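You operate a simulated robot arm through the tools that you are given. There is no shell and no other tool.

Carry out the task below with a simulated two-armed robot. There is one attempt and no reset: what you move stays moved.

JOB
Dry both bowls, then stack the white one in the blue one.
Fine: use the purple cloth and lay it back on the sponge dish; no drops stay on either bowl; spill nothing.

Only the result counts: the job must be done as asked and must still hold three seconds after the hand-in. Knocking over, shifting, dropping, spilling or breaking anything else fails it. Flat cloth is picked up by pressing the open fingertips on it (5 to 10 N) and closing them slowly along it; thin cloth reads only 2 to 8 mm in the jaws.

ROBOT AND FRAMES
Two 7-joint arms with fingered hands on one trunk that stands fixed in place. Base frame: the origin is at the foot of the trunk, x ahead of it, y to its left, z up. Readings come in mm, degrees, newtons and seconds.
The left shoulder is at [70, 139, 1083], the right one opposite. With the tool pointing down near the work surface each hand reaches from about 460 to 840 mm from the base axis, measured 20 degrees to its own side. Payload 3.9 kg a hand.
The tool frame of a hand sits at the grasp point between the pads (the TCP): z along the fingers, y along the line on which they close. The tips reach 29 mm beyond it. Largest opening 100 mm; the body of the gripper starts 34 mm behind the TCP. The gripper is a hand of 5 fingers: y runs from the thumb to the fingers, the wrist lies at [-15, -105, -177] in the tool frame, and closing takes about 1.5 s.
Orientation is that of the tool frame in the base frame, as a unit quaternion [w, x, y, z]. With the fingers straight down and the wrist toward the robot, the tool's x, y and z point along [0, 1, 0], [1, 0, 0] and [0, 0, -1] of the base frame.

CONTROLS
- The arms move only by the tool jog_arm. It takes "left_rows", "right_rows" or both (then of equal length, played together; a hand with none holds still); each is a list of rows, each a list of 6 numbers: the shift along the tool's x, y, z in mm, then the turn, a rotation vector about the tool's x, y, z in degrees. In form: [[tx, ty, tz, wx, wy, wz], ...]. A call has 1 to 20 rows; each row shifts and turns the commanded pose from where the row before left it, along the tool's axes as they then stand. "left_fingers" and "right_fingers" are, for a hand that has rows, the gripper command, from -1 (shut) to 1 (fully open), values between in proportion, set as the call begins (left out, the last holds). Rows are played at 5 a second. More than 50 mm and 8.6 degrees between two rows, or a gripper value outside its range, and nothing of the call is played. Where a pose cannot be reached the arm comes as near as it can. A force on the tool above 40 N (or 10 N above the force at the start of the call, whichever is more), or a blocked arm, ends the call early, and 0.2 s more pass. Each finger travels about 153 mm/s and halts on what it meets, pressing with about 24 N; the grip force reading is that of the motor and also rises with nothing between the fingers. The clock runs only during rows and for 0.2 s after the last one: add rows that do not move to give the fingers time. The reply holds the time, the measured pose of the TCP, the force on the tool along the base axes, the opening and the grip force, in the units named above and with some noise, with the torque about the TCP (base axes, N m) and any sound that the robot's microphone picked up, and new pictures: "show" is both (left out), scene, wrist or none (wrist: the cameras of the hands that moved).
- Cameras (640 x 400 px; columns grow to the right, rows downward): "scene" is now at [99.2, 76.7, 1415]; the picture's right is [0.85, -0.53, 0.00], its down [-0.25, -0.39, -0.89] and it looks along [0.47, 0.75, -0.46] (base axes); focal length 214 px, centre (320, 200). "left" rides on the left gripper at [-66, -86, -121] in its tool frame; the picture's right is [-0.76, -0.31, 0.58], its down [0.59, -0.70, 0.40] and it looks along [0.28, 0.64, 0.71] (tool axes); focal length 247 px, centre (320, 200). "right" rides on the right gripper at [66, -86, -121] in its tool frame; the picture's right is [-0.76, 0.31, -0.58], its down [-0.59, -0.70, 0.40] and it looks along [-0.28, 0.64, 0.71] (tool axes); focal length 247 px, centre (320, 200).
- lift_body(by): slides the trunk up (or, below 0, down) by that many mm; the arms and the scene camera ride with it, the base frame stays. It gives what a move gives, with no picture.
- curl_fingers(index, middle, ring, little, thumb_bend, thumb_turn, hand): sets how far each is bent, from 0 (flat) to 100 (curled in); at 30 the hand is open as for a grip, at 70 the pads meet at the TCP. One left out holds its place. A second passes; each finger stops where it meets its share of the squeeze, and holds until it gets a number again. A gripper value or a shape takes the hand back. It gives what a move gives, with no picture; readings hold the bend of each and the force on index, middle, ring, little, thumb and palm. thumb_turn goes from beside the hand (0) to across from the fingers (100), as for a grip.
- hand_shape(shape, hand): the hand has 5 fingers and takes this shape, open, in about a second: jaw (thumb against the fingers, like two jaws); tri (thumb and two fingers); tip (a fingertip pinch); poke (one finger out to press); point (the index stretched); flat (the hand flat); cup (the hand cupped); fist (a fist). The gripper value then closes the fingers along that shape, each until it touches; the sizes above hold for jaw. It gives what a move gives, with no picture.
- aim_head(pan, tilt): turns the head with the scene camera to pan (to the left, within 86 degrees either way) and tilt (down, from -29 to 69), counted from straight ahead of the robot. It gives what a move gives, and a new picture of the scene camera.
- pixel_to_xyz(camera, pixels): there is no depth. For up to 12 entries [column, row, z] of the newest picture of that camera ("zoom" is the newest enlarged one), the place [x, y] in the base frame at which the ray of that pixel passes the height z, good to about 3 mm. It takes no simulated time.
- enlarge(camera, box): a new picture of the part [left, top, right, bottom] of that camera's present view, enlarged. It takes no simulated time.
- hand_in(): hands the job in; it is judged then, once.

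Leave the grippers open and the arms clear of the work at the hand-in unless told otherwise.

The tools are called by a JSON object that holds its "api" and its "payload". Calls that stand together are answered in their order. jog_arm: Moves the arms, as the interface text tells. Its arguments: {"type":"object","properties":{"left_rows":{"type":"array"},"left_fingers":{"type":"number"},"right_rows":{"type":"array"},"right_fingers":{"type":"number"},"show":{"type":"string","enum":["both","scene","wrist","none"]}},"required":[]} The other tools are called the same way: lift_body (by) slides the trunk up or down; hand_shape (shape, hand) gives the hand a shape; curl_fingers (index, middle, ring, little, thumb_bend, thumb_turn, hand) moves the fingers one by one; aim_head (pan, tilt) turns the head that bears the scene camera; pixel_to_xyz (camera, pixels) gives the place at which the rays of pixels pass given heights; enlarge (camera, box) takes an enlarged picture of a part of a camera's view; hand_in () hands the job in.

At the start:

```text
clock: 0.0
left_tool_pos: [296.0, 522.0, 1215.1]
left_orientation: [-0.001, 0.396, 0.918, 0.001]
left_wrist_force: [0.4, -1.3, -0.2]
left_ft_torque: [0.0, 0.0, -0.02]
left_finger_gap: 99.4
left_grip_force: 0.1
left_shape: jaw
left_bend: [30.0, 30.0, 30.0, 30.0, 30.0, 98.0]
left_finger forces: [0.0, 0.1, 0.0, 0.1, 0.1, 0.0]
right_tool_pos: [478.7, 137.5, 1257.2]
right_orientation: [0.001, 0.396, 0.918, 0.001]
right_wrist_force: [0.4, -0.5, -0.3]
right_ft_torque: [-0.01, 0.01, -0.02]
right_finger_gap: 100.0
right_grip_force: 0.0
right_shape: jaw
right_bend: [30.0, 30.0, 30.0, 30.0, 30.0, 98.0]
right_finger forces: [0.1, 0.0, 0.0, 0.0, 0.0, 0.0]
trunk travel left (down, up): [-725.0, 115.0]
head pan, tilt: [57.8, 27.6]
```

scene: 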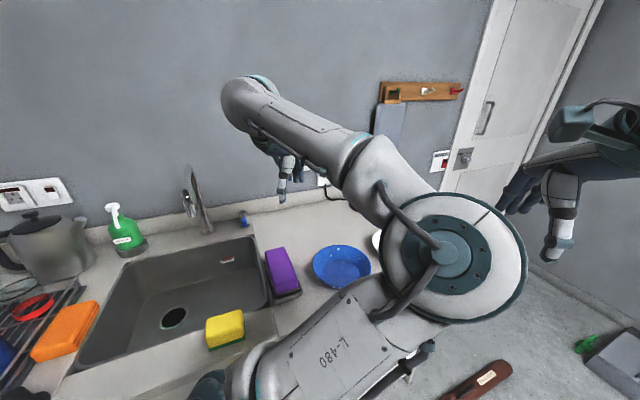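
right: 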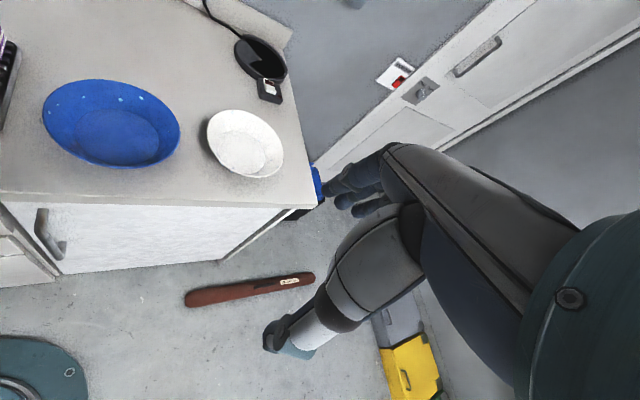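
left: 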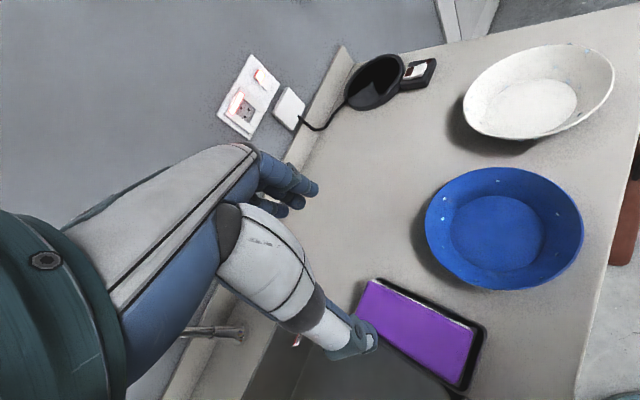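

I see the sink, a purple cloth on a dark dish at about (282,272) in the scene view, the blue bowl at (341,265), and the white bowl mostly hidden behind the left arm. I'll enlarge the views to look more closely.

{"api": "enlarge", "payload": {"camera": "left", "box": [340, 20, 640, 400]}}

{"api": "enlarge", "payload": {"camera": "right", "box": [0, 40, 320, 240]}}

{"api": "enlarge", "payload": {"camera": "scene", "box": [160, 200, 400, 350]}}

{"api": "pixel_to_xyz", "payload": {"camera": "left", "pixels": [[372, 282, 900], [484, 325, 900], [463, 390, 900], [505, 230, 900], [425, 220, 900], [583, 230, 900], [505, 168, 900], [510, 289, 900], [538, 92, 900], [462, 110, 900], [613, 80, 900], [355, 310, 900]]}}

{"api": "pixel_to_xyz", "payload": {"camera": "right", "pixels": [[42, 110, 900], [180, 130, 900], [110, 80, 900], [115, 167, 900], [208, 125, 900], [283, 160, 900], [245, 110, 900], [250, 178, 900], [316, 205, 900], [0, 190, 900], [265, 85, 900], [110, 130, 900]]}}

{"api": "pixel_to_xyz", "payload": {"camera": "scene", "pixels": [[313, 265, 900], [371, 265, 900], [341, 245, 900], [341, 290, 900], [265, 251, 900], [284, 247, 900], [301, 292, 900], [272, 298, 900]]}}

```text
1.05 times, centred on (490, 210) of left (not enlarged: the box is as wide or as high as the picture)
```

zoom: 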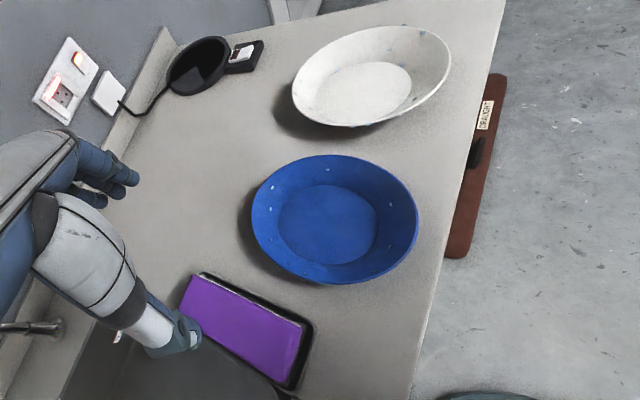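

```text
2.00 times, centred on (160, 140) of right
```

zoom: 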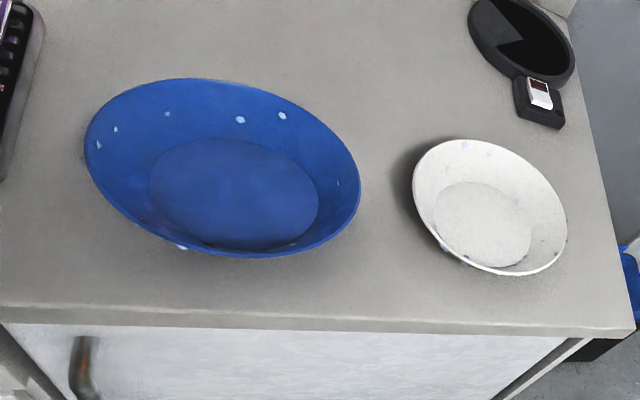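

```text
2.67 times, centred on (280, 275) of scene
```

zoom: 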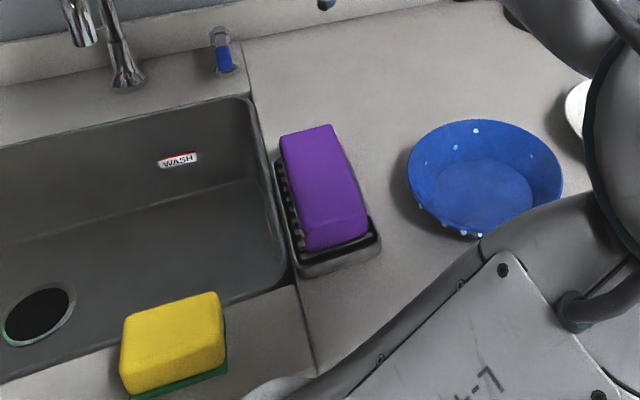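

```text
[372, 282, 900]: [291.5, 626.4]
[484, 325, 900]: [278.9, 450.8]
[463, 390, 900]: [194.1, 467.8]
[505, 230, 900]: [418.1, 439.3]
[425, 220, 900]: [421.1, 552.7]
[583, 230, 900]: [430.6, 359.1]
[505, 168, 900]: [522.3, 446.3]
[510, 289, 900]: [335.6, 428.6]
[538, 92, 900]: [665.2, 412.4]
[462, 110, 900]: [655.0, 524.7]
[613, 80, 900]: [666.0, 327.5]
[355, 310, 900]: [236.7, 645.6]
```

```text
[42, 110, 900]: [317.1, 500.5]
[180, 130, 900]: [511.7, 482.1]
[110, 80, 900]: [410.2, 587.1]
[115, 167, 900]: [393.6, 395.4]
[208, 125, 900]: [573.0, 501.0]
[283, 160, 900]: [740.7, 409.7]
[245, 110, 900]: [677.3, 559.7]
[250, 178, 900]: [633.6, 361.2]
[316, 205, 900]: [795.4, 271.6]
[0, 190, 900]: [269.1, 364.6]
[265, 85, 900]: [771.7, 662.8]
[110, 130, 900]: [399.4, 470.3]
```

```text
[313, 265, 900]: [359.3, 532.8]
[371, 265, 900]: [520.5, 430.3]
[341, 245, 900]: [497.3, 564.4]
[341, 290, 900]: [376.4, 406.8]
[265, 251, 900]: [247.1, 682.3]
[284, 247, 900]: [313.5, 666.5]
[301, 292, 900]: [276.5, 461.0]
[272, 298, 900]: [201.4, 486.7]
```

The left arm blocks part of the view. Next I'll turn the head toward the work, at pan 47 and tilt 45.

{"api": "aim_head", "payload": {"pan": 45, "tilt": 45}}

```text
clock: 0.8
left_tool_pos: [294.6, 521.3, 1214.7]
left_orientation: [-0.001, 0.397, 0.918, 0.0]
left_wrist_force: [0.2, -0.3, 0.0]
left_ft_torque: [0.01, 0.04, -0.01]
left_finger_gap: 99.7
left_grip_force: 0.1
left_shape: jaw
left_bend: [30.0, 30.0, 30.0, 30.0, 30.0, 98.0]
left_finger forces: [0.0, 0.0, 0.0, 0.1, 0.1, 0.0]
right_tool_pos: [478.6, 137.5, 1257.8]
right_orientation: [0.001, 0.397, 0.918, 0.0]
right_wrist_force: [-0.8, -0.9, -0.4]
right_ft_torque: [-0.01, -0.02, -0.01]
right_finger_gap: 99.9
right_grip_force: 0.0
right_shape: jaw
right_bend: [30.0, 30.0, 30.0, 30.0, 30.0, 98.0]
right_finger forces: [0.0, 0.1, 0.0, 0.1, 0.0, 0.0]
trunk travel left (down, up): [-725.0, 115.0]
head pan, tilt: [45.0, 45.0]
```

scene: 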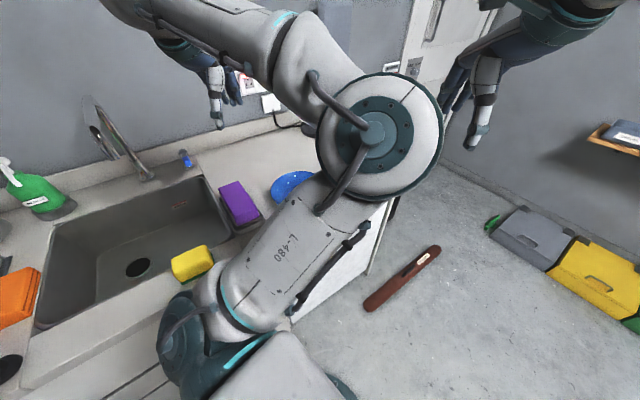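

The left arm still hides the bowls. Next I'll turn the left hand about 48° so its closing line lies across the cloth, lower it about 100 mm, and shift it slightly toward the cloth centre at about (245,535).

{"api": "jog_arm", "payload": {"left_rows": [[0, 0, 0, 0, 0, 8], [0, 0, 0, 0, 0, 8], [0, 0, 0, 0, 0, 8], [0, 0, 0, 0, 0, 8], [0, 0, 0, 0, 0, 8], [0, 0, 0, 0, 0, 8], [0, -25, 25, 0, 0, 0], [0, -25, 25, 0, 0, 0], [0, 0, 25, 0, 0, 0], [0, 0, 25, 0, 0, 0]]}}

```text
clock: 3.0
left_tool_pos: [245.7, 526.7, 1110.2]
left_orientation: [0.0, 0.736, 0.677, 0.0]
left_wrist_force: [0.4, 0.6, 0.3]
left_ft_torque: [-0.01, 0.02, -0.04]
left_finger_gap: 99.7
left_grip_force: 0.1
left_shape: jaw
left_bend: [30.0, 30.0, 30.0, 30.0, 30.0, 98.0]
left_finger forces: [0.0, 0.1, 0.1, 0.1, 0.0, 0.0]
right_tool_pos: [478.4, 137.0, 1257.1]
right_orientation: [0.0, 0.397, 0.918, 0.0]
right_wrist_force: [0.3, 0.2, -0.6]
right_ft_torque: [0.0, 0.01, 0.0]
right_finger_gap: 99.5
right_grip_force: 0.0
right_shape: jaw
right_bend: [30.0, 30.0, 30.0, 30.0, 30.0, 98.0]
right_finger forces: [0.1, 0.0, 0.0, 0.0, 0.0, 0.1]
trunk travel left (down, up): [-725.0, 115.0]
head pan, tilt: [45.0, 45.0]
```

scene: 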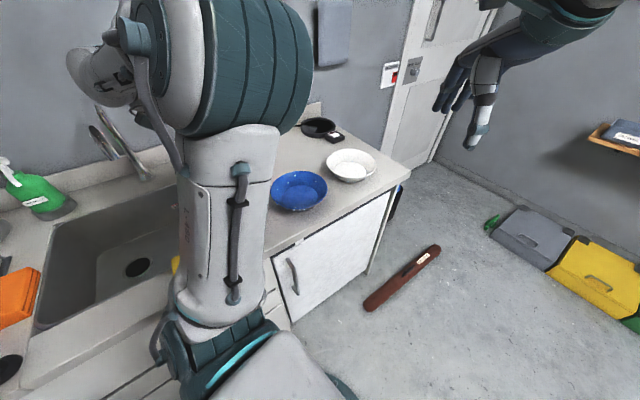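
left: 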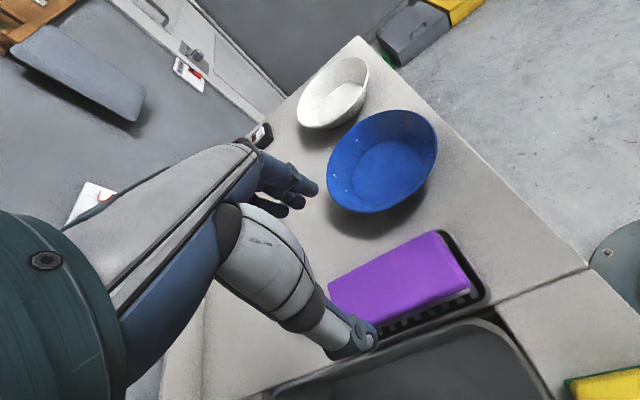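

Both bowls are now visible in the scene view, the blue at (299,190) and the white at (351,164). I'll measure heights by comparing the two cameras and enlarge the bowls.

{"api": "enlarge", "payload": {"camera": "scene", "box": [260, 120, 420, 220]}}

{"api": "enlarge", "payload": {"camera": "left", "box": [290, 40, 530, 190]}}

{"api": "pixel_to_xyz", "payload": {"camera": "left", "pixels": [[360, 38, 850], [360, 38, 950], [587, 266, 850], [587, 266, 950], [435, 231, 950], [474, 276, 950], [469, 290, 950], [330, 288, 950], [378, 323, 950], [490, 297, 950]]}}

{"api": "pixel_to_xyz", "payload": {"camera": "scene", "pixels": [[410, 172, 850], [410, 172, 950], [271, 190, 950], [328, 190, 950], [299, 171, 950], [299, 212, 950], [326, 163, 950], [377, 163, 950], [351, 149, 950], [351, 182, 950]]}}

```text
4.00 times, centred on (340, 170) of scene
```

zoom: 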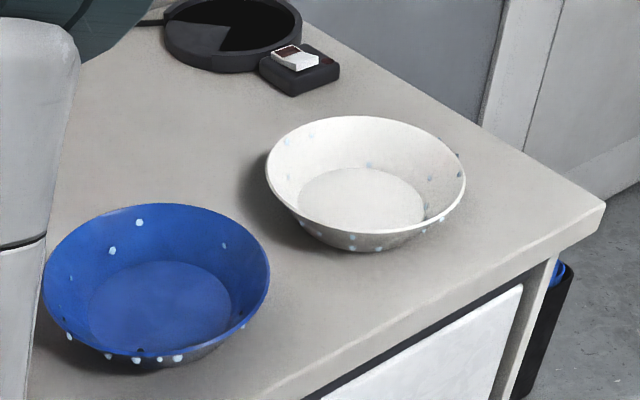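

```text
2.67 times, centred on (410, 115) of left
```

zoom: 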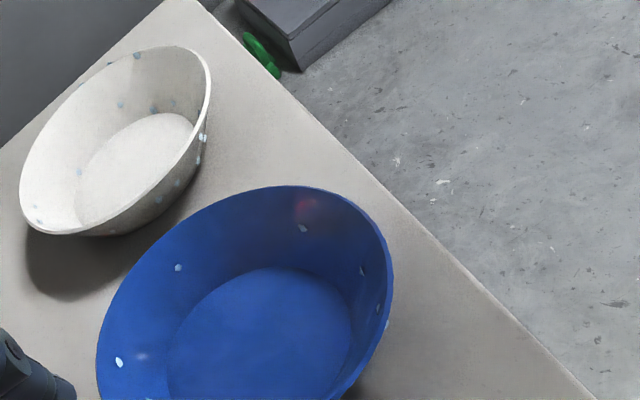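

```text
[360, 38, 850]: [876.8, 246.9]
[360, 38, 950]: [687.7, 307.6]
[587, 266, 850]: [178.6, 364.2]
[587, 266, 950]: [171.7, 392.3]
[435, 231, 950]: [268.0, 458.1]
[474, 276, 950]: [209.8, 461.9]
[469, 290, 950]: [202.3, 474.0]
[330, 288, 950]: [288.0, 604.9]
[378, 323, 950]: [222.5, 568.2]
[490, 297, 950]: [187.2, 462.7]
```

```text
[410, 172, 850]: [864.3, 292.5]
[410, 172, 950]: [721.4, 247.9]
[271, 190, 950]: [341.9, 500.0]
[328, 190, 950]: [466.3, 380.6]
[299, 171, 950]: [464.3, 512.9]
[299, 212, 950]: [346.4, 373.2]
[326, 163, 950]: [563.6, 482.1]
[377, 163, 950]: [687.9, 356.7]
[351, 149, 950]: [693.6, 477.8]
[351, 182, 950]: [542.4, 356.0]
```

I'd put the counter near z≈890 and the cloth top near z≈925. I'll zoom in on the cloth and dish before picking it up.

{"api": "enlarge", "payload": {"camera": "left", "box": [300, 215, 540, 365]}}

{"api": "enlarge", "payload": {"camera": "right", "box": [0, 20, 320, 220]}}

```text
2.67 times, centred on (420, 290) of left
```

zoom: 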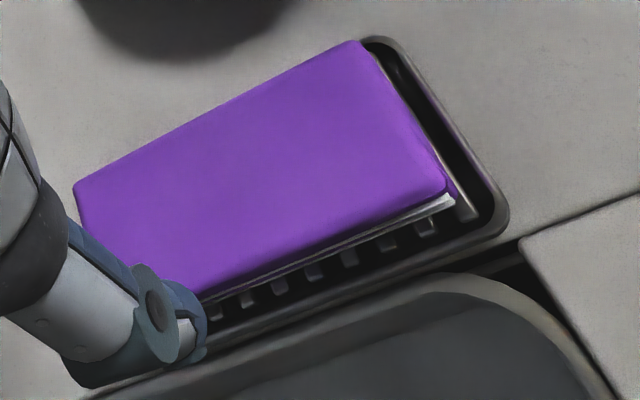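

```text
2.00 times, centred on (160, 120) of right
```

zoom: 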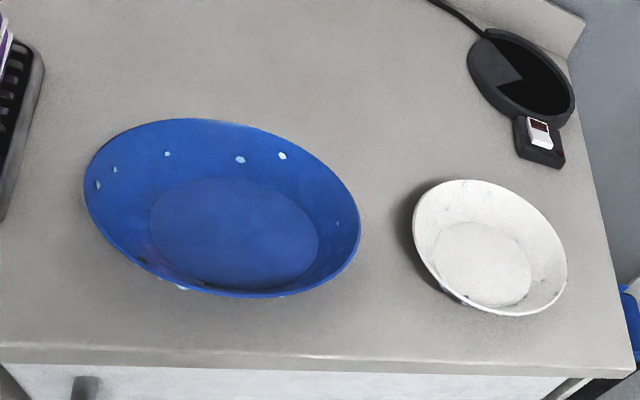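

The cloth is a thick block with a purple top and a pale underside, about 72 mm wide, lying with its long axis along y in the tray. I'll lower the left hand above it to about z=1010 and look again.

{"api": "jog_arm", "payload": {"left_rows": [[0, 0, 35, 0, 0, 0], [0, 0, 35, 0, 0, 0], [3, -2, 30, 0, 0, 0], [0, 0, 0, 0, 0, 0]]}}

{"api": "enlarge", "payload": {"camera": "left", "box": [240, 180, 560, 380]}}

```text
clock: 4.0
left_tool_pos: [244.9, 527.4, 1016.9]
left_orientation: [0.0, 0.736, 0.677, 0.0]
left_wrist_force: [0.7, 0.5, 0.4]
left_ft_torque: [0.01, -0.02, 0.0]
left_finger_gap: 99.5
left_grip_force: 0.1
left_shape: jaw
left_bend: [30.0, 30.0, 30.0, 30.0, 30.0, 98.0]
left_finger forces: [0.0, 0.1, 0.0, 0.1, 0.0, 0.0]
right_tool_pos: [479.2, 137.0, 1257.5]
right_orientation: [0.0, 0.397, 0.918, 0.001]
right_wrist_force: [0.1, -0.7, 0.3]
right_ft_torque: [-0.02, 0.01, -0.04]
right_finger_gap: 99.5
right_grip_force: 0.1
right_shape: jaw
right_bend: [30.0, 30.0, 30.0, 30.0, 30.0, 98.0]
right_finger forces: [0.0, 0.1, 0.1, 0.0, 0.1, 0.0]
trunk travel left (down, up): [-725.0, 115.0]
head pan, tilt: [45.0, 45.0]
```

scene: 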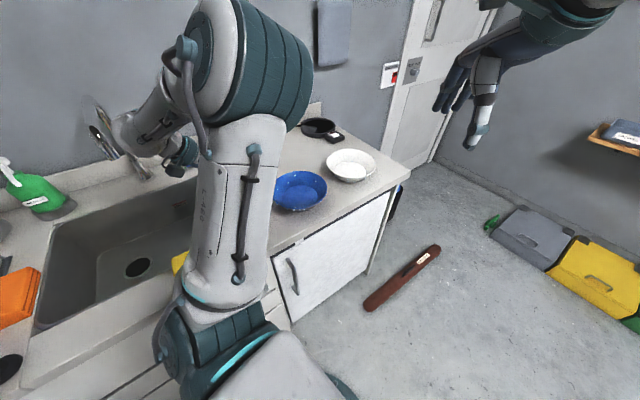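
left: 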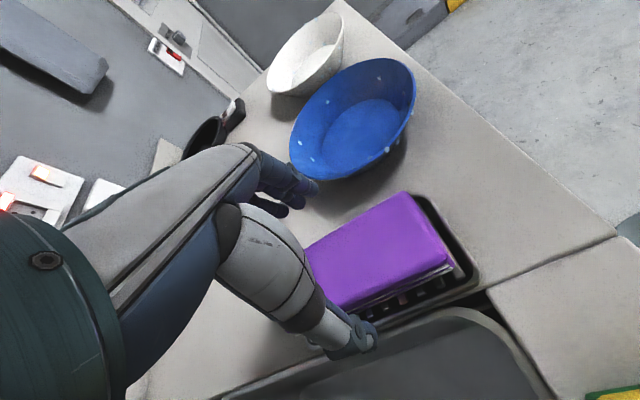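

```text
2.00 times, centred on (400, 280) of left
```

zoom: 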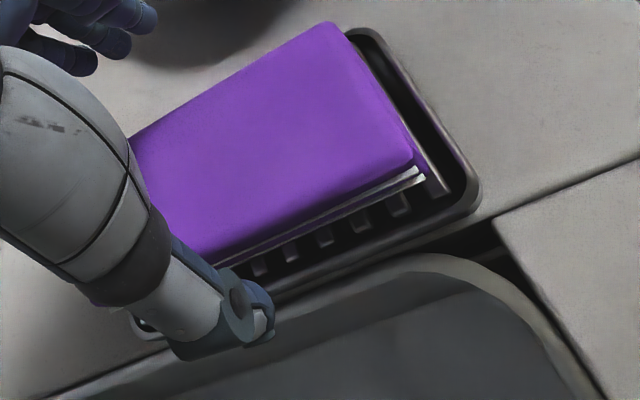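

I'll measure the cloth and tray corners from this closer view, using the corners at (405,192), (448,264) and (313,245) and the tray corner at (478,272).

{"api": "pixel_to_xyz", "payload": {"camera": "left", "pixels": [[405, 192, 925], [448, 264, 925], [452, 268, 910], [306, 247, 925], [345, 308, 925], [478, 272, 905], [420, 195, 905], [440, 300, 905], [427, 283, 900]]}}

```text
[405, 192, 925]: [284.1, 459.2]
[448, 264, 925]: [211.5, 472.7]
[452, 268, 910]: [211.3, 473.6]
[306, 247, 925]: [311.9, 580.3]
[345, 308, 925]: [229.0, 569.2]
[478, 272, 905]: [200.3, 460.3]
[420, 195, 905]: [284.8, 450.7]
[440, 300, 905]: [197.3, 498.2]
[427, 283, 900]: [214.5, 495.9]
```

The cloth top comes out at z≈938, its yaw is about 9°, and its centre is about (250,538). I'll align the hand to that and descend until the tips are just above the cloth.

{"api": "jog_arm", "payload": {"left_rows": [[11, 4, 0, 0, 0, 4.5], [0, 0, 20, 0, 0, 0], [0, 0, 20, 0, 0, 0], [0, 0, 0, 0, 0, 0]], "show": "wrist"}}

{"api": "enlarge", "payload": {"camera": "left", "box": [200, 100, 520, 400]}}

```text
clock: 5.0
left_tool_pos: [248.9, 538.0, 976.6]
left_orientation: [0.0, 0.762, 0.648, 0.001]
left_wrist_force: [0.3, -0.3, 0.1]
left_ft_torque: [0.0, 0.0, 0.04]
left_finger_gap: 99.7
left_grip_force: 0.1
left_shape: jaw
left_bend: [30.0, 30.0, 30.0, 30.0, 30.0, 98.0]
left_finger forces: [0.1, 0.0, 0.1, 0.0, 0.0, 0.1]
right_tool_pos: [478.1, 137.2, 1257.9]
right_orientation: [0.0, 0.398, 0.917, 0.001]
right_wrist_force: [0.1, 1.1, 0.0]
right_ft_torque: [0.01, -0.02, -0.02]
right_finger_gap: 100.0
right_grip_force: 0.1
right_shape: jaw
right_bend: [30.0, 30.0, 30.0, 30.0, 30.0, 98.0]
right_finger forces: [0.0, 0.0, 0.0, 0.1, 0.0, 0.0]
trunk travel left (down, up): [-725.0, 115.0]
head pan, tilt: [45.0, 45.0]
```

left: 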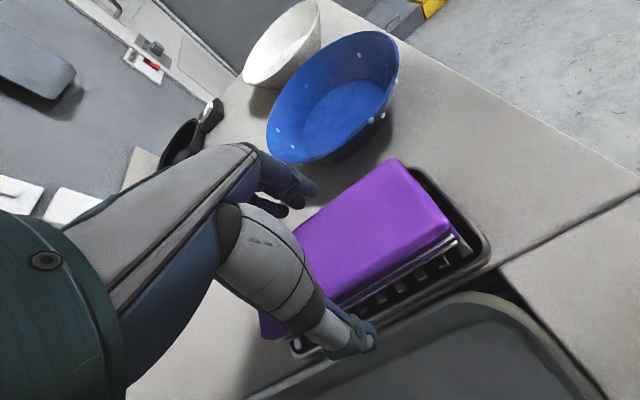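

```text
1.33 times, centred on (360, 250) of left
```

zoom: 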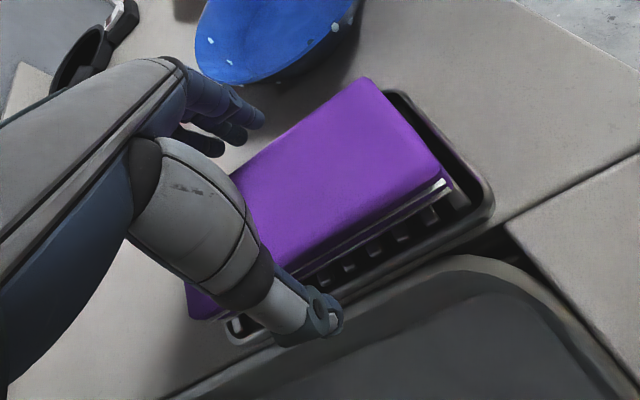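

The cloth top is at z≈941 with its centre near (255,540). I'll shift about 6 mm, go down so the tips sit about 13 mm below the top, and then close slowly.

{"api": "jog_arm", "payload": {"left_rows": [[2, 5.5, 5, 0, 0, 0], [0, 0, 7, 0, 0, 0], [0, 0, 7, 0, 0, 0], [0, 0, 0, 0, 0, 0]], "show": "wrist"}}

```text
clock: 6.0
left_tool_pos: [255.2, 539.1, 956.9]
left_orientation: [0.0, 0.763, 0.647, 0.0]
left_wrist_force: [-0.1, -0.2, 0.7]
left_ft_torque: [-0.02, -0.02, 0.0]
left_finger_gap: 99.9
left_grip_force: 0.0
left_shape: jaw
left_bend: [30.0, 30.0, 30.0, 30.0, 30.0, 98.0]
left_finger forces: [0.0, 0.0, 0.0, 0.0, 0.1, 0.0]
right_tool_pos: [479.5, 136.8, 1256.9]
right_orientation: [0.001, 0.397, 0.918, 0.001]
right_wrist_force: [0.0, -0.2, -0.5]
right_ft_torque: [0.0, 0.01, 0.03]
right_finger_gap: 99.6
right_grip_force: 0.1
right_shape: jaw
right_bend: [30.0, 30.0, 30.0, 30.0, 30.0, 98.0]
right_finger forces: [0.0, 0.1, 0.0, 0.0, 0.0, 0.1]
trunk travel left (down, up): [-725.0, 115.0]
head pan, tilt: [45.0, 45.0]
```

left: 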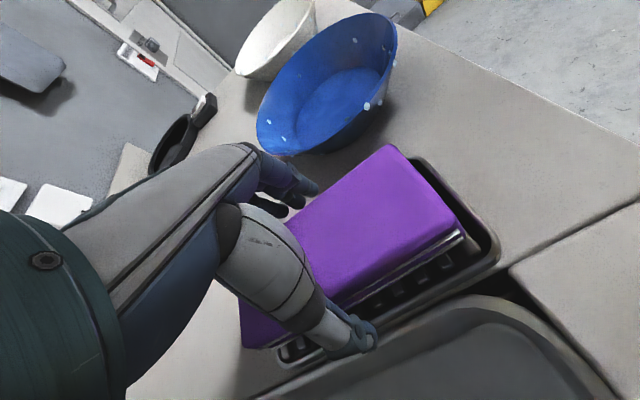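

There's no contact and both fingers clear the cloth's sides. I'll close gradually.

{"api": "jog_arm", "payload": {"left_rows": [[0, 0, 0, 0, 0, 0], [0, 0, 0, 0, 0, 0], [0, 0, 0, 0, 0, 0], [0, 0, 0, 0, 0, 0]], "left_fingers": 0.3, "show": "wrist"}}

```text
clock: 7.0
left_tool_pos: [255.8, 540.1, 957.1]
left_orientation: [-0.001, 0.763, 0.647, 0.001]
left_wrist_force: [0.9, 0.2, 2.3]
left_ft_torque: [0.11, 0.1, -0.09]
left_finger_gap: 63.5
left_grip_force: 24.2
left_shape: jaw
left_bend: [43.0, 40.0, 74.0, 45.0, 30.0, 99.0]
left_finger forces: [14.9, 6.5, 3.0, 2.0, 24.7, 0.1]
right_tool_pos: [478.6, 137.6, 1258.1]
right_orientation: [0.0, 0.397, 0.918, 0.0]
right_wrist_force: [0.5, -0.8, 0.5]
right_ft_torque: [-0.02, -0.01, 0.01]
right_finger_gap: 99.9
right_grip_force: 0.1
right_shape: jaw
right_bend: [30.0, 30.0, 30.0, 30.0, 30.0, 98.0]
right_finger forces: [0.0, 0.1, 0.1, 0.0, 0.0, 0.1]
trunk travel left (down, up): [-725.0, 115.0]
head pan, tilt: [45.0, 45.0]
```

left: 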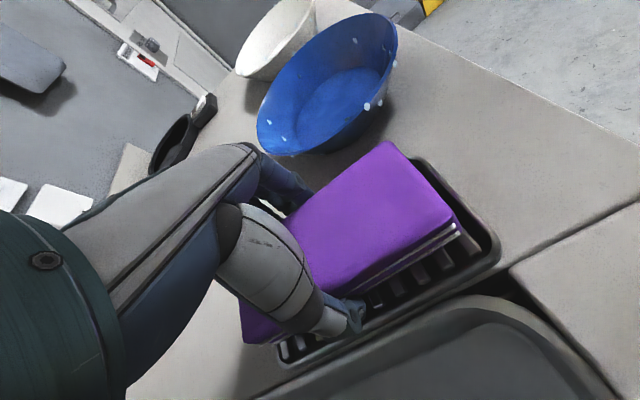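

The grip holds at 63.5 mm with 24 N and the cloth is between thumb and fingers. I'll lift it slowly by 80 mm and check.

{"api": "jog_arm", "payload": {"left_rows": [[0, 0, -10, 0, 0, 0], [0, 0, -15, 0, 0, 0], [0, 0, -25, 0, 0, 0], [0, 0, -30, 0, 0, 0], [0, 0, 0, 0, 0, 0]]}}

{"api": "enlarge", "payload": {"camera": "left", "box": [200, 120, 520, 400]}}

```text
clock: 8.2
left_tool_pos: [256.3, 541.2, 1038.6]
left_orientation: [0.0, 0.762, 0.648, 0.001]
left_wrist_force: [0.3, -0.5, -0.1]
left_ft_torque: [0.02, -0.02, -0.01]
left_finger_gap: 63.1
left_grip_force: 24.0
left_shape: jaw
left_bend: [43.0, 40.0, 74.0, 46.0, 30.0, 98.0]
left_finger forces: [14.2, 6.1, 2.8, 1.9, 24.6, 0.1]
right_tool_pos: [478.9, 137.7, 1257.1]
right_orientation: [0.0, 0.397, 0.918, 0.0]
right_wrist_force: [-0.1, 0.0, -0.6]
right_ft_torque: [0.03, -0.01, -0.02]
right_finger_gap: 99.7
right_grip_force: 0.1
right_shape: jaw
right_bend: [30.0, 30.0, 30.0, 30.0, 30.0, 98.0]
right_finger forces: [0.1, 0.0, 0.0, 0.1, 0.1, 0.1]
trunk travel left (down, up): [-725.0, 115.0]
head pan, tilt: [45.0, 45.0]
```

scene: 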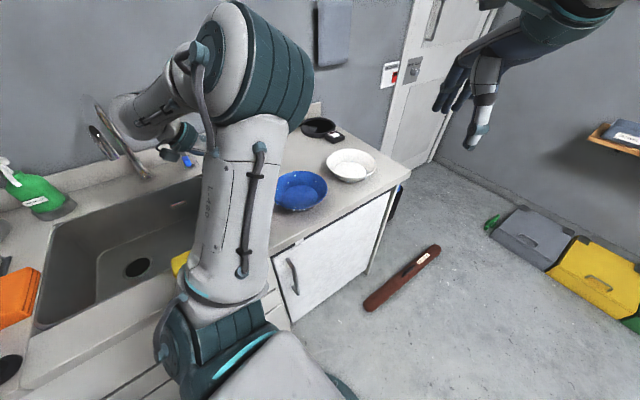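
left: 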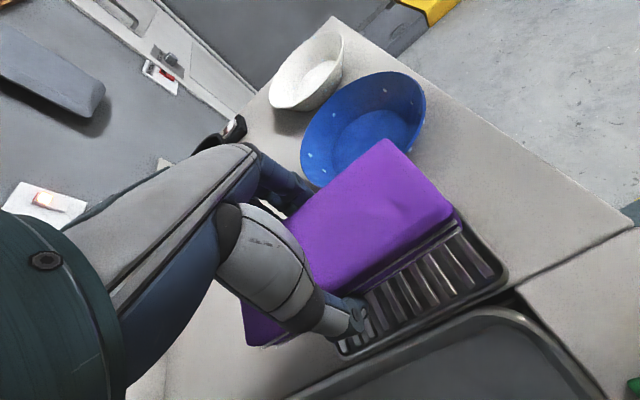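

```text
1.43 times, centred on (360, 260) of left
```

zoom: 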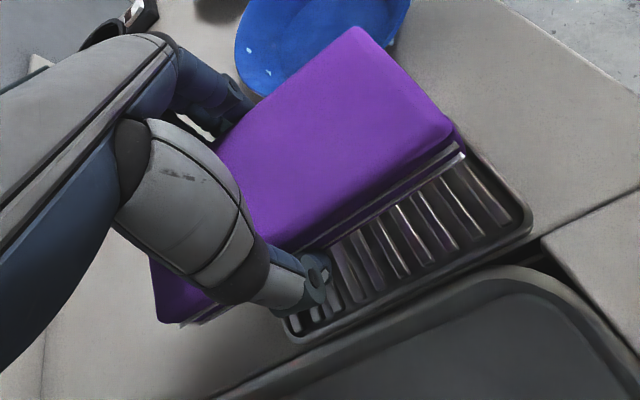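

The cloth is held and the dish didn't move. The pick pose to return to is TCP (255.5, 540, 957). Next I'll move the right hand, used here only as a camera, to look at both bowls from the front right.

{"api": "jog_arm", "payload": {"right_rows": [[0, 0, 0, 0, 0, -8], [0, 0, 0, 0, 0, -8], [0, 0, 0, 0, 0, -8], [0, 0, 0, 0, 0, -8], [0, 0, 0, 0, 0, -8], [-36, 10, 25, 0, 0, 0], [-36, 10, 25, 0, 0, 0], [-36, 10, 25, 0, 0, 0], [-36, 10, 25, 0, 0, 0], [0, 0, 0, 0, 0, 0]]}}

```text
clock: 10.4
left_tool_pos: [255.8, 541.9, 1036.4]
left_orientation: [0.0, 0.763, 0.647, -0.001]
left_wrist_force: [-0.8, 0.5, -1.2]
left_ft_torque: [0.01, 0.0, -0.01]
left_finger_gap: 63.4
left_grip_force: 23.5
left_shape: jaw
left_bend: [43.0, 40.0, 74.0, 46.0, 30.0, 98.0]
left_finger forces: [14.3, 6.1, 2.8, 1.9, 24.7, 0.0]
right_tool_pos: [591.6, 129.0, 1158.9]
right_orientation: [0.0, 0.06, 0.998, 0.0]
right_wrist_force: [0.2, 0.9, 0.0]
right_ft_torque: [0.0, -0.04, 0.01]
right_finger_gap: 99.9
right_grip_force: 0.1
right_shape: jaw
right_bend: [30.0, 30.0, 30.0, 30.0, 30.0, 98.0]
right_finger forces: [0.0, 0.0, 0.0, 0.1, 0.0, 0.0]
right hand out of reach, approached as far as the arm can: row 8, 9
trunk travel left (down, up): [-725.0, 115.0]
head pan, tilt: [45.0, 45.0]
```

scene: 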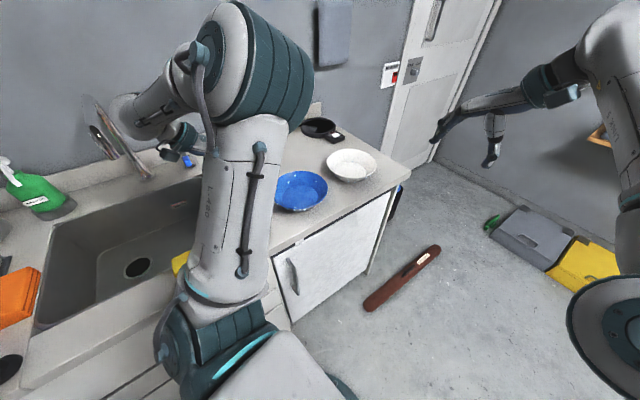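
right: 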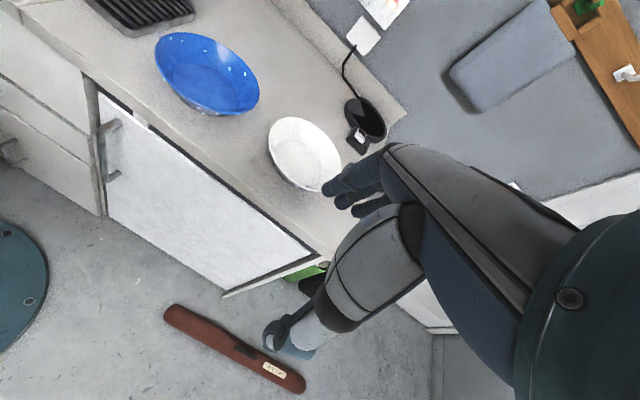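

Both bowls show in the right camera. I'll enlarge them to see the drops and measure the rims.

{"api": "enlarge", "payload": {"camera": "right", "box": [140, 20, 364, 160]}}

{"api": "pixel_to_xyz", "payload": {"camera": "right", "pixels": [[155, 57, 950], [259, 96, 950], [190, 33, 950], [218, 113, 950], [269, 140, 945], [341, 168, 945], [288, 117, 945], [320, 190, 945], [335, 258, 890], [84, 70, 890]]}}

{"api": "pixel_to_xyz", "payload": {"camera": "scene", "pixels": [[410, 172, 890]]}}

```text
2.86 times, centred on (252, 90) of right
```

zoom: 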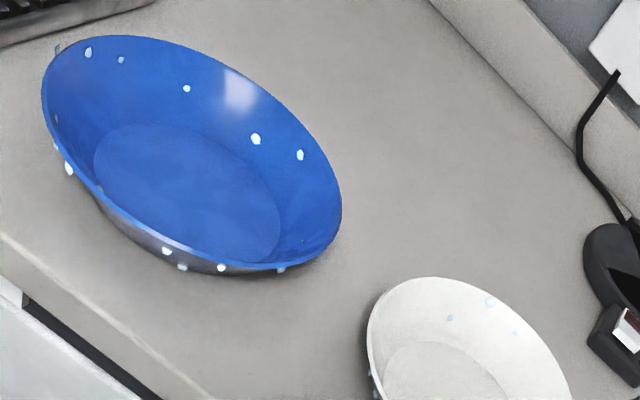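

```text
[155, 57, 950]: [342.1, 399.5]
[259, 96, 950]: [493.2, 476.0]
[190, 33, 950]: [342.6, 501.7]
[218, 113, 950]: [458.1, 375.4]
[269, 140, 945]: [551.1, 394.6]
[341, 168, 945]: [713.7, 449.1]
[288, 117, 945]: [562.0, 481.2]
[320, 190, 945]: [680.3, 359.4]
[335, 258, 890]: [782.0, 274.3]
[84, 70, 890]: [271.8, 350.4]
```

```text
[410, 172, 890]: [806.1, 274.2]
```

The measurements agree: blue rim centre about (406,440), white rim centre about (627,421), both with radius about 86 and rim z about 948. I'll raise the cloth, turn the hand 54°, carry it above the blue bowl, and tilt it so the cloth's inner end dips.

{"api": "jog_arm", "payload": {"left_rows": [[0, 0, -37, 0, 0, 0], [0, 0, -37, 0, 0, 0], [0, 0, 0, 0, 0, -7.75], [0, 0, 0, 0, 0, -7.75], [0, 0, 0, 0, 0, -7.75], [0, 0, 0, 0, 0, -7.75], [0, 0, 0, 0, 0, -7.75], [0, 0, 0, 0, 0, -7.75], [0, 0, 0, 0, 0, -7.75], [-39.5, 6.8, 0, 0, 0, 0], [-39.5, 6.8, 0, 0, 0, 0], [-39.5, 6.8, 0, 0, 0, 0], [-39.5, 6.8, 0, 0, 0, 0], [-39.5, 6.8, 0, 0, 0, 0], [0, 0, 0, 0, 7, 0], [0, 0, 0, 0, 7, 0], [0, 0, 0, 0, 7, 0], [0, 0, 0, 0, 7, 0], [0, 0, 0, 0, 7, 0], [0, 0, 0, 0, 0, 0]]}}

{"api": "enlarge", "payload": {"camera": "right", "box": [140, 0, 364, 140]}}

{"api": "enlarge", "payload": {"camera": "scene", "box": [220, 100, 420, 225]}}

```text
clock: 14.6
left_tool_pos: [424.7, 448.6, 1113.8]
left_orientation: [-0.278, 0.366, 0.881, 0.115]
left_wrist_force: [-1.4, -0.1, -0.7]
left_ft_torque: [0.02, 0.0, 0.03]
left_finger_gap: 63.3
left_grip_force: 23.9
left_shape: jaw
left_bend: [43.0, 40.0, 74.0, 47.0, 30.0, 98.0]
left_finger forces: [14.0, 6.1, 2.9, 1.9, 24.3, 0.0]
left hand out of reach, approached as far as the arm can: row 18, 19
right_tool_pos: [592.9, 129.3, 1160.0]
right_orientation: [0.001, 0.06, 0.998, 0.0]
right_wrist_force: [0.1, 0.0, -0.5]
right_ft_torque: [0.01, -0.01, 0.02]
right_finger_gap: 100.1
right_grip_force: 0.0
right_shape: jaw
right_bend: [30.0, 30.0, 30.0, 30.0, 30.0, 98.0]
right_finger forces: [0.0, 0.0, 0.0, 0.0, 0.0, 0.0]
trunk travel left (down, up): [-725.0, 115.0]
head pan, tilt: [45.0, 45.0]
```

scene: 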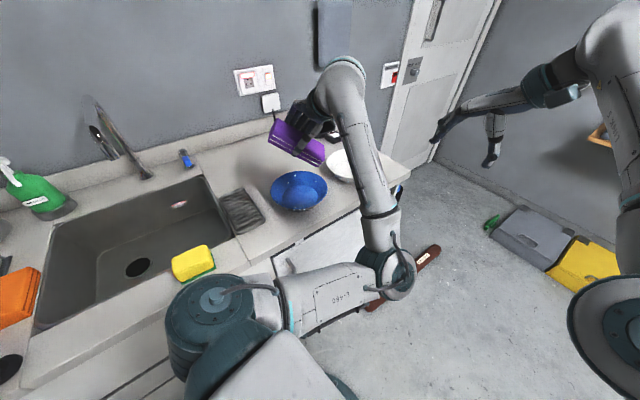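
left: 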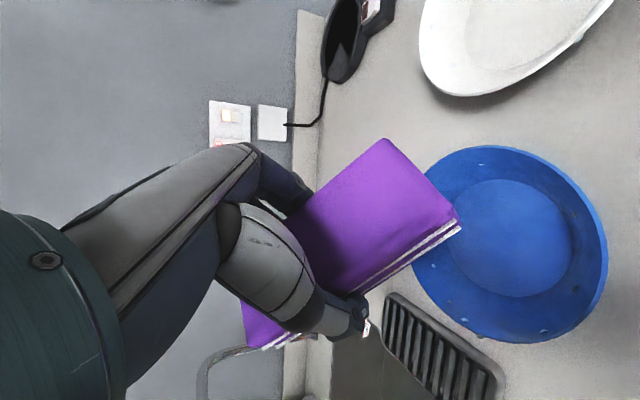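

```text
2.86 times, centred on (252, 70) of right
```

zoom: 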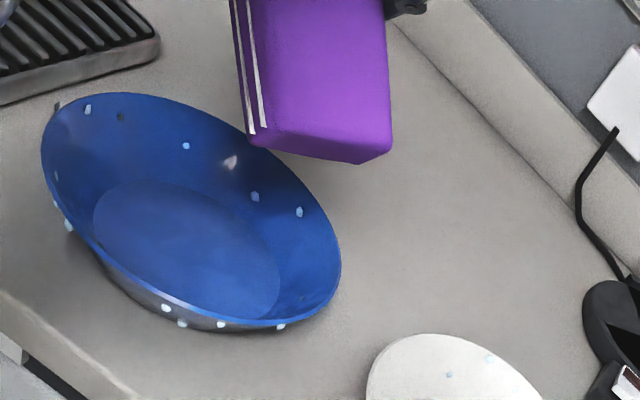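

```text
3.20 times, centred on (320, 162) of scene
```

zoom: 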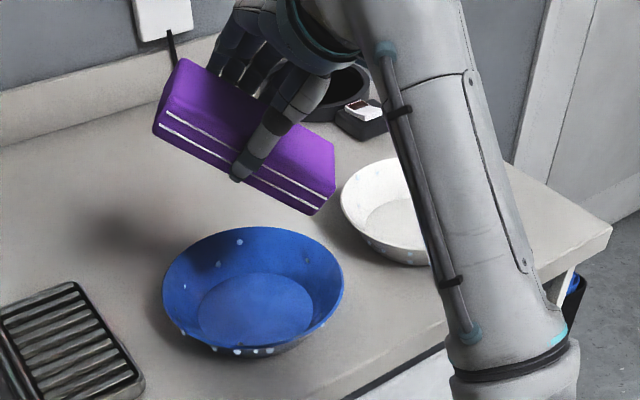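

The tilt was reached, but the TCP stopped about 20 mm short in y because of a reach limit. I'll reduce the tilt to 25° and check whether the position recovers.

{"api": "jog_arm", "payload": {"left_rows": [[0, 0, 0, 0, -5, 0], [0, 0, 0, 0, -5, 0], [0, 0, 0, 0, 0, 0]], "show": "none"}}

```text
clock: 15.4
left_tool_pos: [424.5, 447.4, 1112.0]
left_orientation: [-0.2, 0.373, 0.902, 0.083]
left_wrist_force: [-0.1, -0.1, -0.5]
left_ft_torque: [-0.01, 0.0, 0.01]
left_finger_gap: 63.1
left_grip_force: 23.7
left_shape: jaw
left_bend: [43.0, 40.0, 74.0, 47.0, 30.0, 98.0]
left_finger forces: [13.9, 6.1, 2.8, 1.9, 24.4, 0.1]
right_tool_pos: [594.8, 129.5, 1159.9]
right_orientation: [0.0, 0.059, 0.998, 0.0]
right_wrist_force: [0.1, -0.4, 1.2]
right_ft_torque: [-0.01, -0.01, 0.02]
right_finger_gap: 99.8
right_grip_force: 0.0
right_shape: jaw
right_bend: [30.0, 30.0, 30.0, 30.0, 30.0, 98.0]
right_finger forces: [0.0, 0.1, 0.1, 0.0, 0.0, 0.0]
trunk travel left (down, up): [-725.0, 115.0]
head pan, tilt: [45.0, 45.0]
```

The tilt is now 25° and the position holds at (424.5,447,1112). I'll shift 20 mm toward the working spot, go down 40 mm, and take pictures to work out where the cloth's end corners are.

{"api": "jog_arm", "payload": {"left_rows": [[-18, 0, -8.5, 0, 0, 0], [-8.5, 0, 18, 0, 0, 0], [-8.5, 0, 18, 0, 0, 0], [0, 0, 0, 0, 0, 0]]}}

{"api": "enlarge", "payload": {"camera": "right", "box": [140, 0, 364, 140]}}

{"api": "enlarge", "payload": {"camera": "scene", "box": [240, 110, 400, 210]}}

```text
clock: 16.4
left_tool_pos: [437.3, 435.1, 1074.4]
left_orientation: [-0.2, 0.373, 0.902, 0.082]
left_wrist_force: [-0.2, -0.2, -1.4]
left_ft_torque: [0.03, 0.0, 0.02]
left_finger_gap: 63.2
left_grip_force: 23.8
left_shape: jaw
left_bend: [43.0, 40.0, 74.0, 47.0, 30.0, 98.0]
left_finger forces: [14.0, 6.0, 2.7, 2.0, 24.4, 0.1]
right_tool_pos: [593.7, 129.4, 1159.3]
right_orientation: [0.0, 0.06, 0.998, 0.001]
right_wrist_force: [0.3, -0.3, -0.8]
right_ft_torque: [-0.01, 0.03, -0.01]
right_finger_gap: 99.9
right_grip_force: 0.0
right_shape: jaw
right_bend: [30.0, 30.0, 30.0, 30.0, 30.0, 98.0]
right_finger forces: [0.0, 0.0, 0.0, 0.1, 0.0, 0.0]
trunk travel left (down, up): [-725.0, 115.0]
head pan, tilt: [45.0, 45.0]
```

scene: 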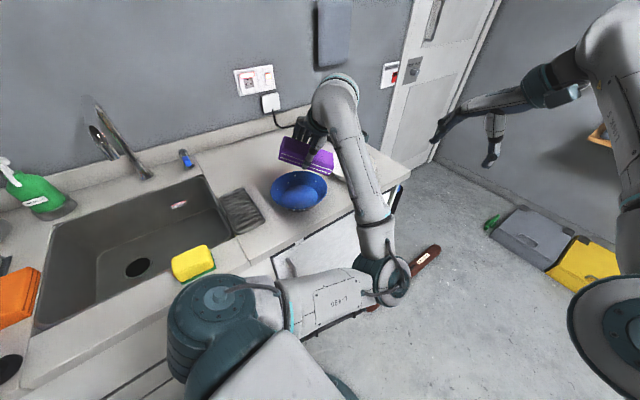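
left: 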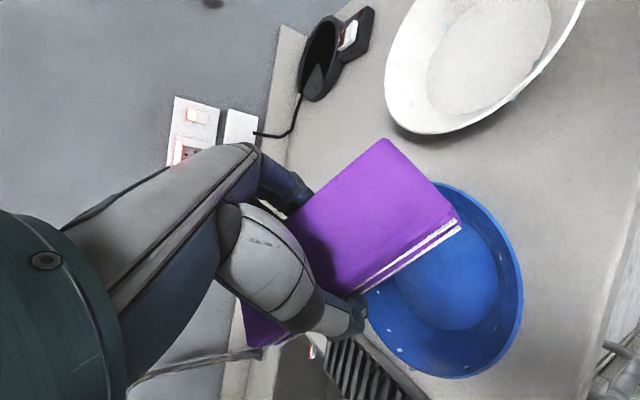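

```text
2.86 times, centred on (252, 70) of right
```

zoom: 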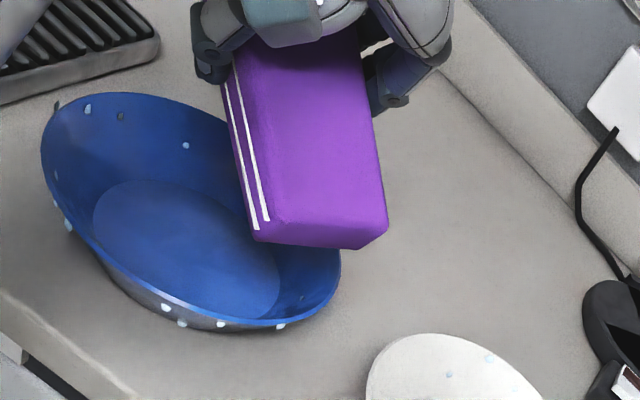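

```text
4.00 times, centred on (320, 160) of scene
```

zoom: 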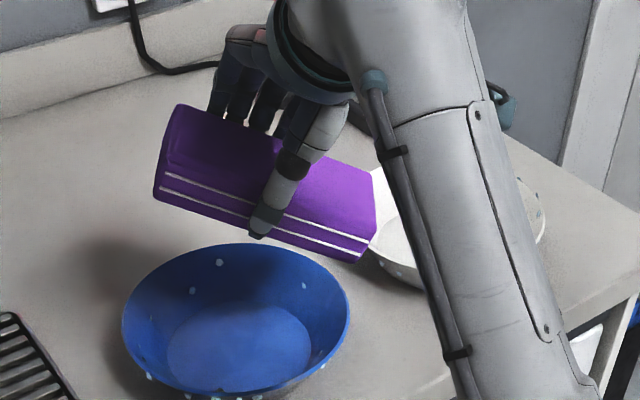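

I'll triangulate the lower end corner of the cloth from both cameras: scene zoom (355,262) and right (229,84).

{"api": "pixel_to_xyz", "payload": {"camera": "scene", "pixels": [[328.75, 175.5, 990], [328.75, 175.5, 1020], [333.7, 158.0, 990], [333.7, 158, 1020], [333.7, 158, 1050]]}}

{"api": "pixel_to_xyz", "payload": {"camera": "right", "pixels": [[229.2, 84, 990], [229.2, 84, 1020], [265, 87.5, 990], [265, 87.5, 1020], [275.8, 81.2, 990], [275.8, 81.2, 1020], [235, 77.7, 1020], [235, 77.7, 1050]]}}

```text
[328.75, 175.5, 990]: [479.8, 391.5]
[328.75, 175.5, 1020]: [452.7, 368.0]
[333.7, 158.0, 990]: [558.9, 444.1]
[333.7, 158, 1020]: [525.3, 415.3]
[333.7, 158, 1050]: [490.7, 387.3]
```

```text
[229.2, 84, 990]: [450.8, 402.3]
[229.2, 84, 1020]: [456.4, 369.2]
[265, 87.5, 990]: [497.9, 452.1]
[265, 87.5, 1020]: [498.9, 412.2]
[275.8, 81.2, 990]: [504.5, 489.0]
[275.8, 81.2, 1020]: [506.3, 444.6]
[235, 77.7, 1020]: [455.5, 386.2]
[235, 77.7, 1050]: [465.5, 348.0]
```

The cloth end's lower corners are about 76 mm from the TCP along −x and 29 mm along z. I'll locate several blue-bowl drops, both inner and outer, by their camera rays.

{"api": "pixel_to_xyz", "payload": {"camera": "right", "pixels": [[205.1, 51.1, 950], [205.1, 51.1, 920], [170.8, 37.8, 950], [170.8, 37.8, 920], [197.7, 107.5, 950], [197.7, 107.5, 920], [217.3, 113.5, 950], [217.3, 113.5, 920], [163.8, 78.4, 950], [163.8, 78.4, 920]]}}

{"api": "pixel_to_xyz", "payload": {"camera": "scene", "pixels": [[294.75, 175.5, 950], [294.75, 175.5, 920], [288, 182.75, 950], [288, 182.75, 920], [315.75, 181.3, 950], [315.75, 181.3, 920], [276, 191.3, 950], [276, 191.3, 920], [286.5, 208.8, 950], [286.5, 208.8, 920]]}}

```text
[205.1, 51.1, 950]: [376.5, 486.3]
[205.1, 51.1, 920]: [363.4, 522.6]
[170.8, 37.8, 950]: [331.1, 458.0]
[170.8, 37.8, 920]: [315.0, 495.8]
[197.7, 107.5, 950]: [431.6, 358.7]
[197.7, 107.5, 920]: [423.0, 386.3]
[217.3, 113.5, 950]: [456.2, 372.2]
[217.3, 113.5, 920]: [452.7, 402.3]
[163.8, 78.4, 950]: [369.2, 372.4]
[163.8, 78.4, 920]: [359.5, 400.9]
```

```text
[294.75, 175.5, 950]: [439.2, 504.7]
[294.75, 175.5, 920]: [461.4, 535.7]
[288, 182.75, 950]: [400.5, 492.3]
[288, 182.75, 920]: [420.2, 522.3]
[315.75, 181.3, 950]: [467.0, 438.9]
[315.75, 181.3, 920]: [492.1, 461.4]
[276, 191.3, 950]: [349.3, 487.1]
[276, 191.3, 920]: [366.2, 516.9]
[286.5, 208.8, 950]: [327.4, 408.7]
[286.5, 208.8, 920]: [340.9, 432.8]
```

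Most inner drops sit between z≈928 and 944, so the cloth's end face at this tilt lies almost flush with the wall there. I'll centre over the blue bowl and go down to TCP z≈993, still clear of the wall.

{"api": "jog_arm", "payload": {"left_rows": [[27.7, -18.7, 12.9, 0, 0, 0], [0, 0, 0, 0, 0, 0], [-11.4, 0, 24.5, 0, 0, 0], [-11.4, 0, 24.5, 0, 0, 0], [-11.4, 0, 24.5, 0, 0, 0], [0, 0, 0, 0, 0, 0]]}}

{"api": "enlarge", "payload": {"camera": "right", "box": [140, 0, 364, 140]}}

{"api": "enlarge", "payload": {"camera": "scene", "box": [240, 130, 400, 230]}}

```text
clock: 17.8
left_tool_pos: [401.0, 450.3, 1002.7]
left_orientation: [-0.197, 0.363, 0.906, 0.088]
left_wrist_force: [-0.6, 0.1, -1.0]
left_ft_torque: [0.01, 0.0, 0.0]
left_finger_gap: 63.3
left_grip_force: 24.0
left_shape: jaw
left_bend: [43.0, 40.0, 74.0, 47.0, 30.0, 98.0]
left_finger forces: [14.0, 6.1, 2.8, 1.9, 24.4, 0.0]
right_tool_pos: [593.5, 129.8, 1159.8]
right_orientation: [0.001, 0.059, 0.998, 0.0]
right_wrist_force: [0.1, 0.3, 1.1]
right_ft_torque: [-0.02, 0.03, 0.0]
right_finger_gap: 100.1
right_grip_force: 0.0
right_shape: jaw
right_bend: [30.0, 30.0, 30.0, 30.0, 30.0, 98.0]
right_finger forces: [0.0, 0.0, 0.1, 0.0, 0.0, 0.0]
trunk travel left (down, up): [-725.0, 115.0]
head pan, tilt: [45.0, 45.0]
```

scene: 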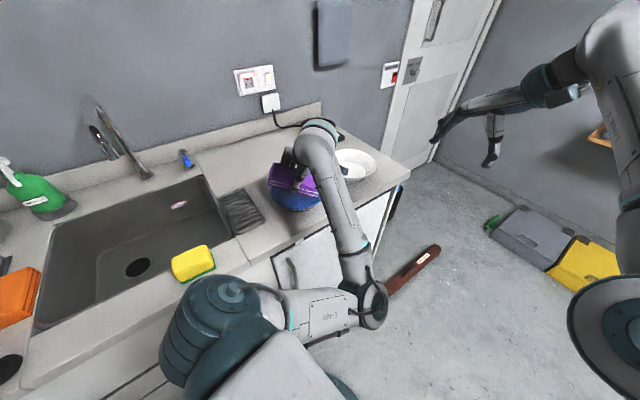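
left: 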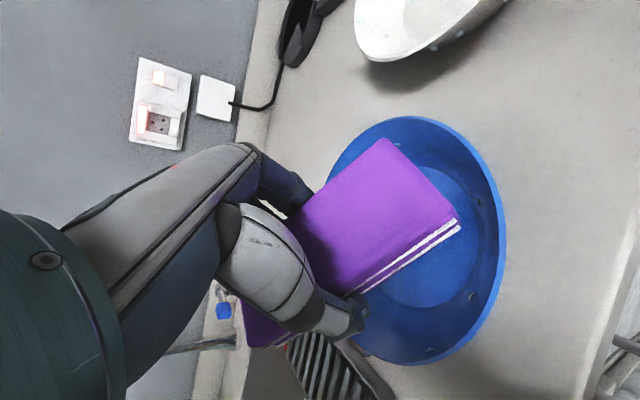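

```text
2.86 times, centred on (252, 70) of right
```

zoom: 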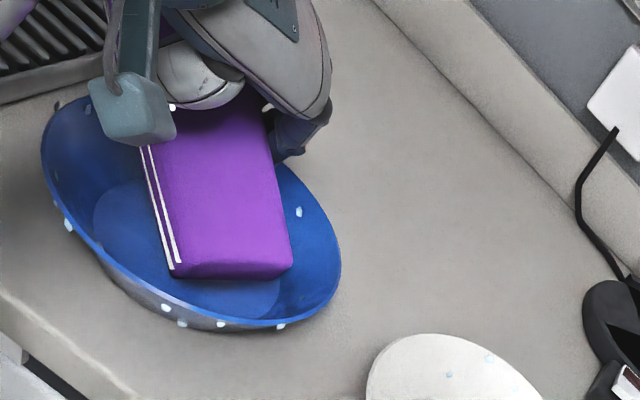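

```text
4.00 times, centred on (320, 180) of scene
```

zoom: 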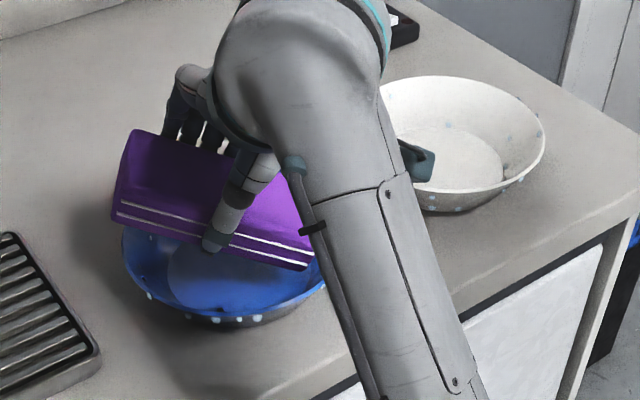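

It's about 8 mm short of the command, so I'll give it a moment to settle and read again.

{"api": "jog_arm", "payload": {"left_rows": [[0, 0, 0, 0, 0, 0], [0, 0, 0, 0, 0, 0]], "show": "none"}}

```text
clock: 18.4
left_tool_pos: [402.4, 451.9, 1001.1]
left_orientation: [-0.199, 0.363, 0.906, 0.089]
left_wrist_force: [-0.2, -0.2, -1.1]
left_ft_torque: [0.01, 0.0, -0.04]
left_finger_gap: 63.2
left_grip_force: 24.1
left_shape: jaw
left_bend: [43.0, 40.0, 74.0, 47.0, 30.0, 98.0]
left_finger forces: [14.0, 6.1, 2.8, 2.0, 24.4, 0.0]
right_tool_pos: [593.4, 129.6, 1159.4]
right_orientation: [0.0, 0.059, 0.998, 0.0]
right_wrist_force: [0.0, 0.7, -0.1]
right_ft_torque: [0.01, -0.04, 0.01]
right_finger_gap: 100.1
right_grip_force: 0.1
right_shape: jaw
right_bend: [30.0, 30.0, 30.0, 30.0, 30.0, 98.0]
right_finger forces: [0.0, 0.1, 0.1, 0.0, 0.1, 0.0]
trunk travel left (down, up): [-725.0, 115.0]
head pan, tilt: [45.0, 45.0]
```

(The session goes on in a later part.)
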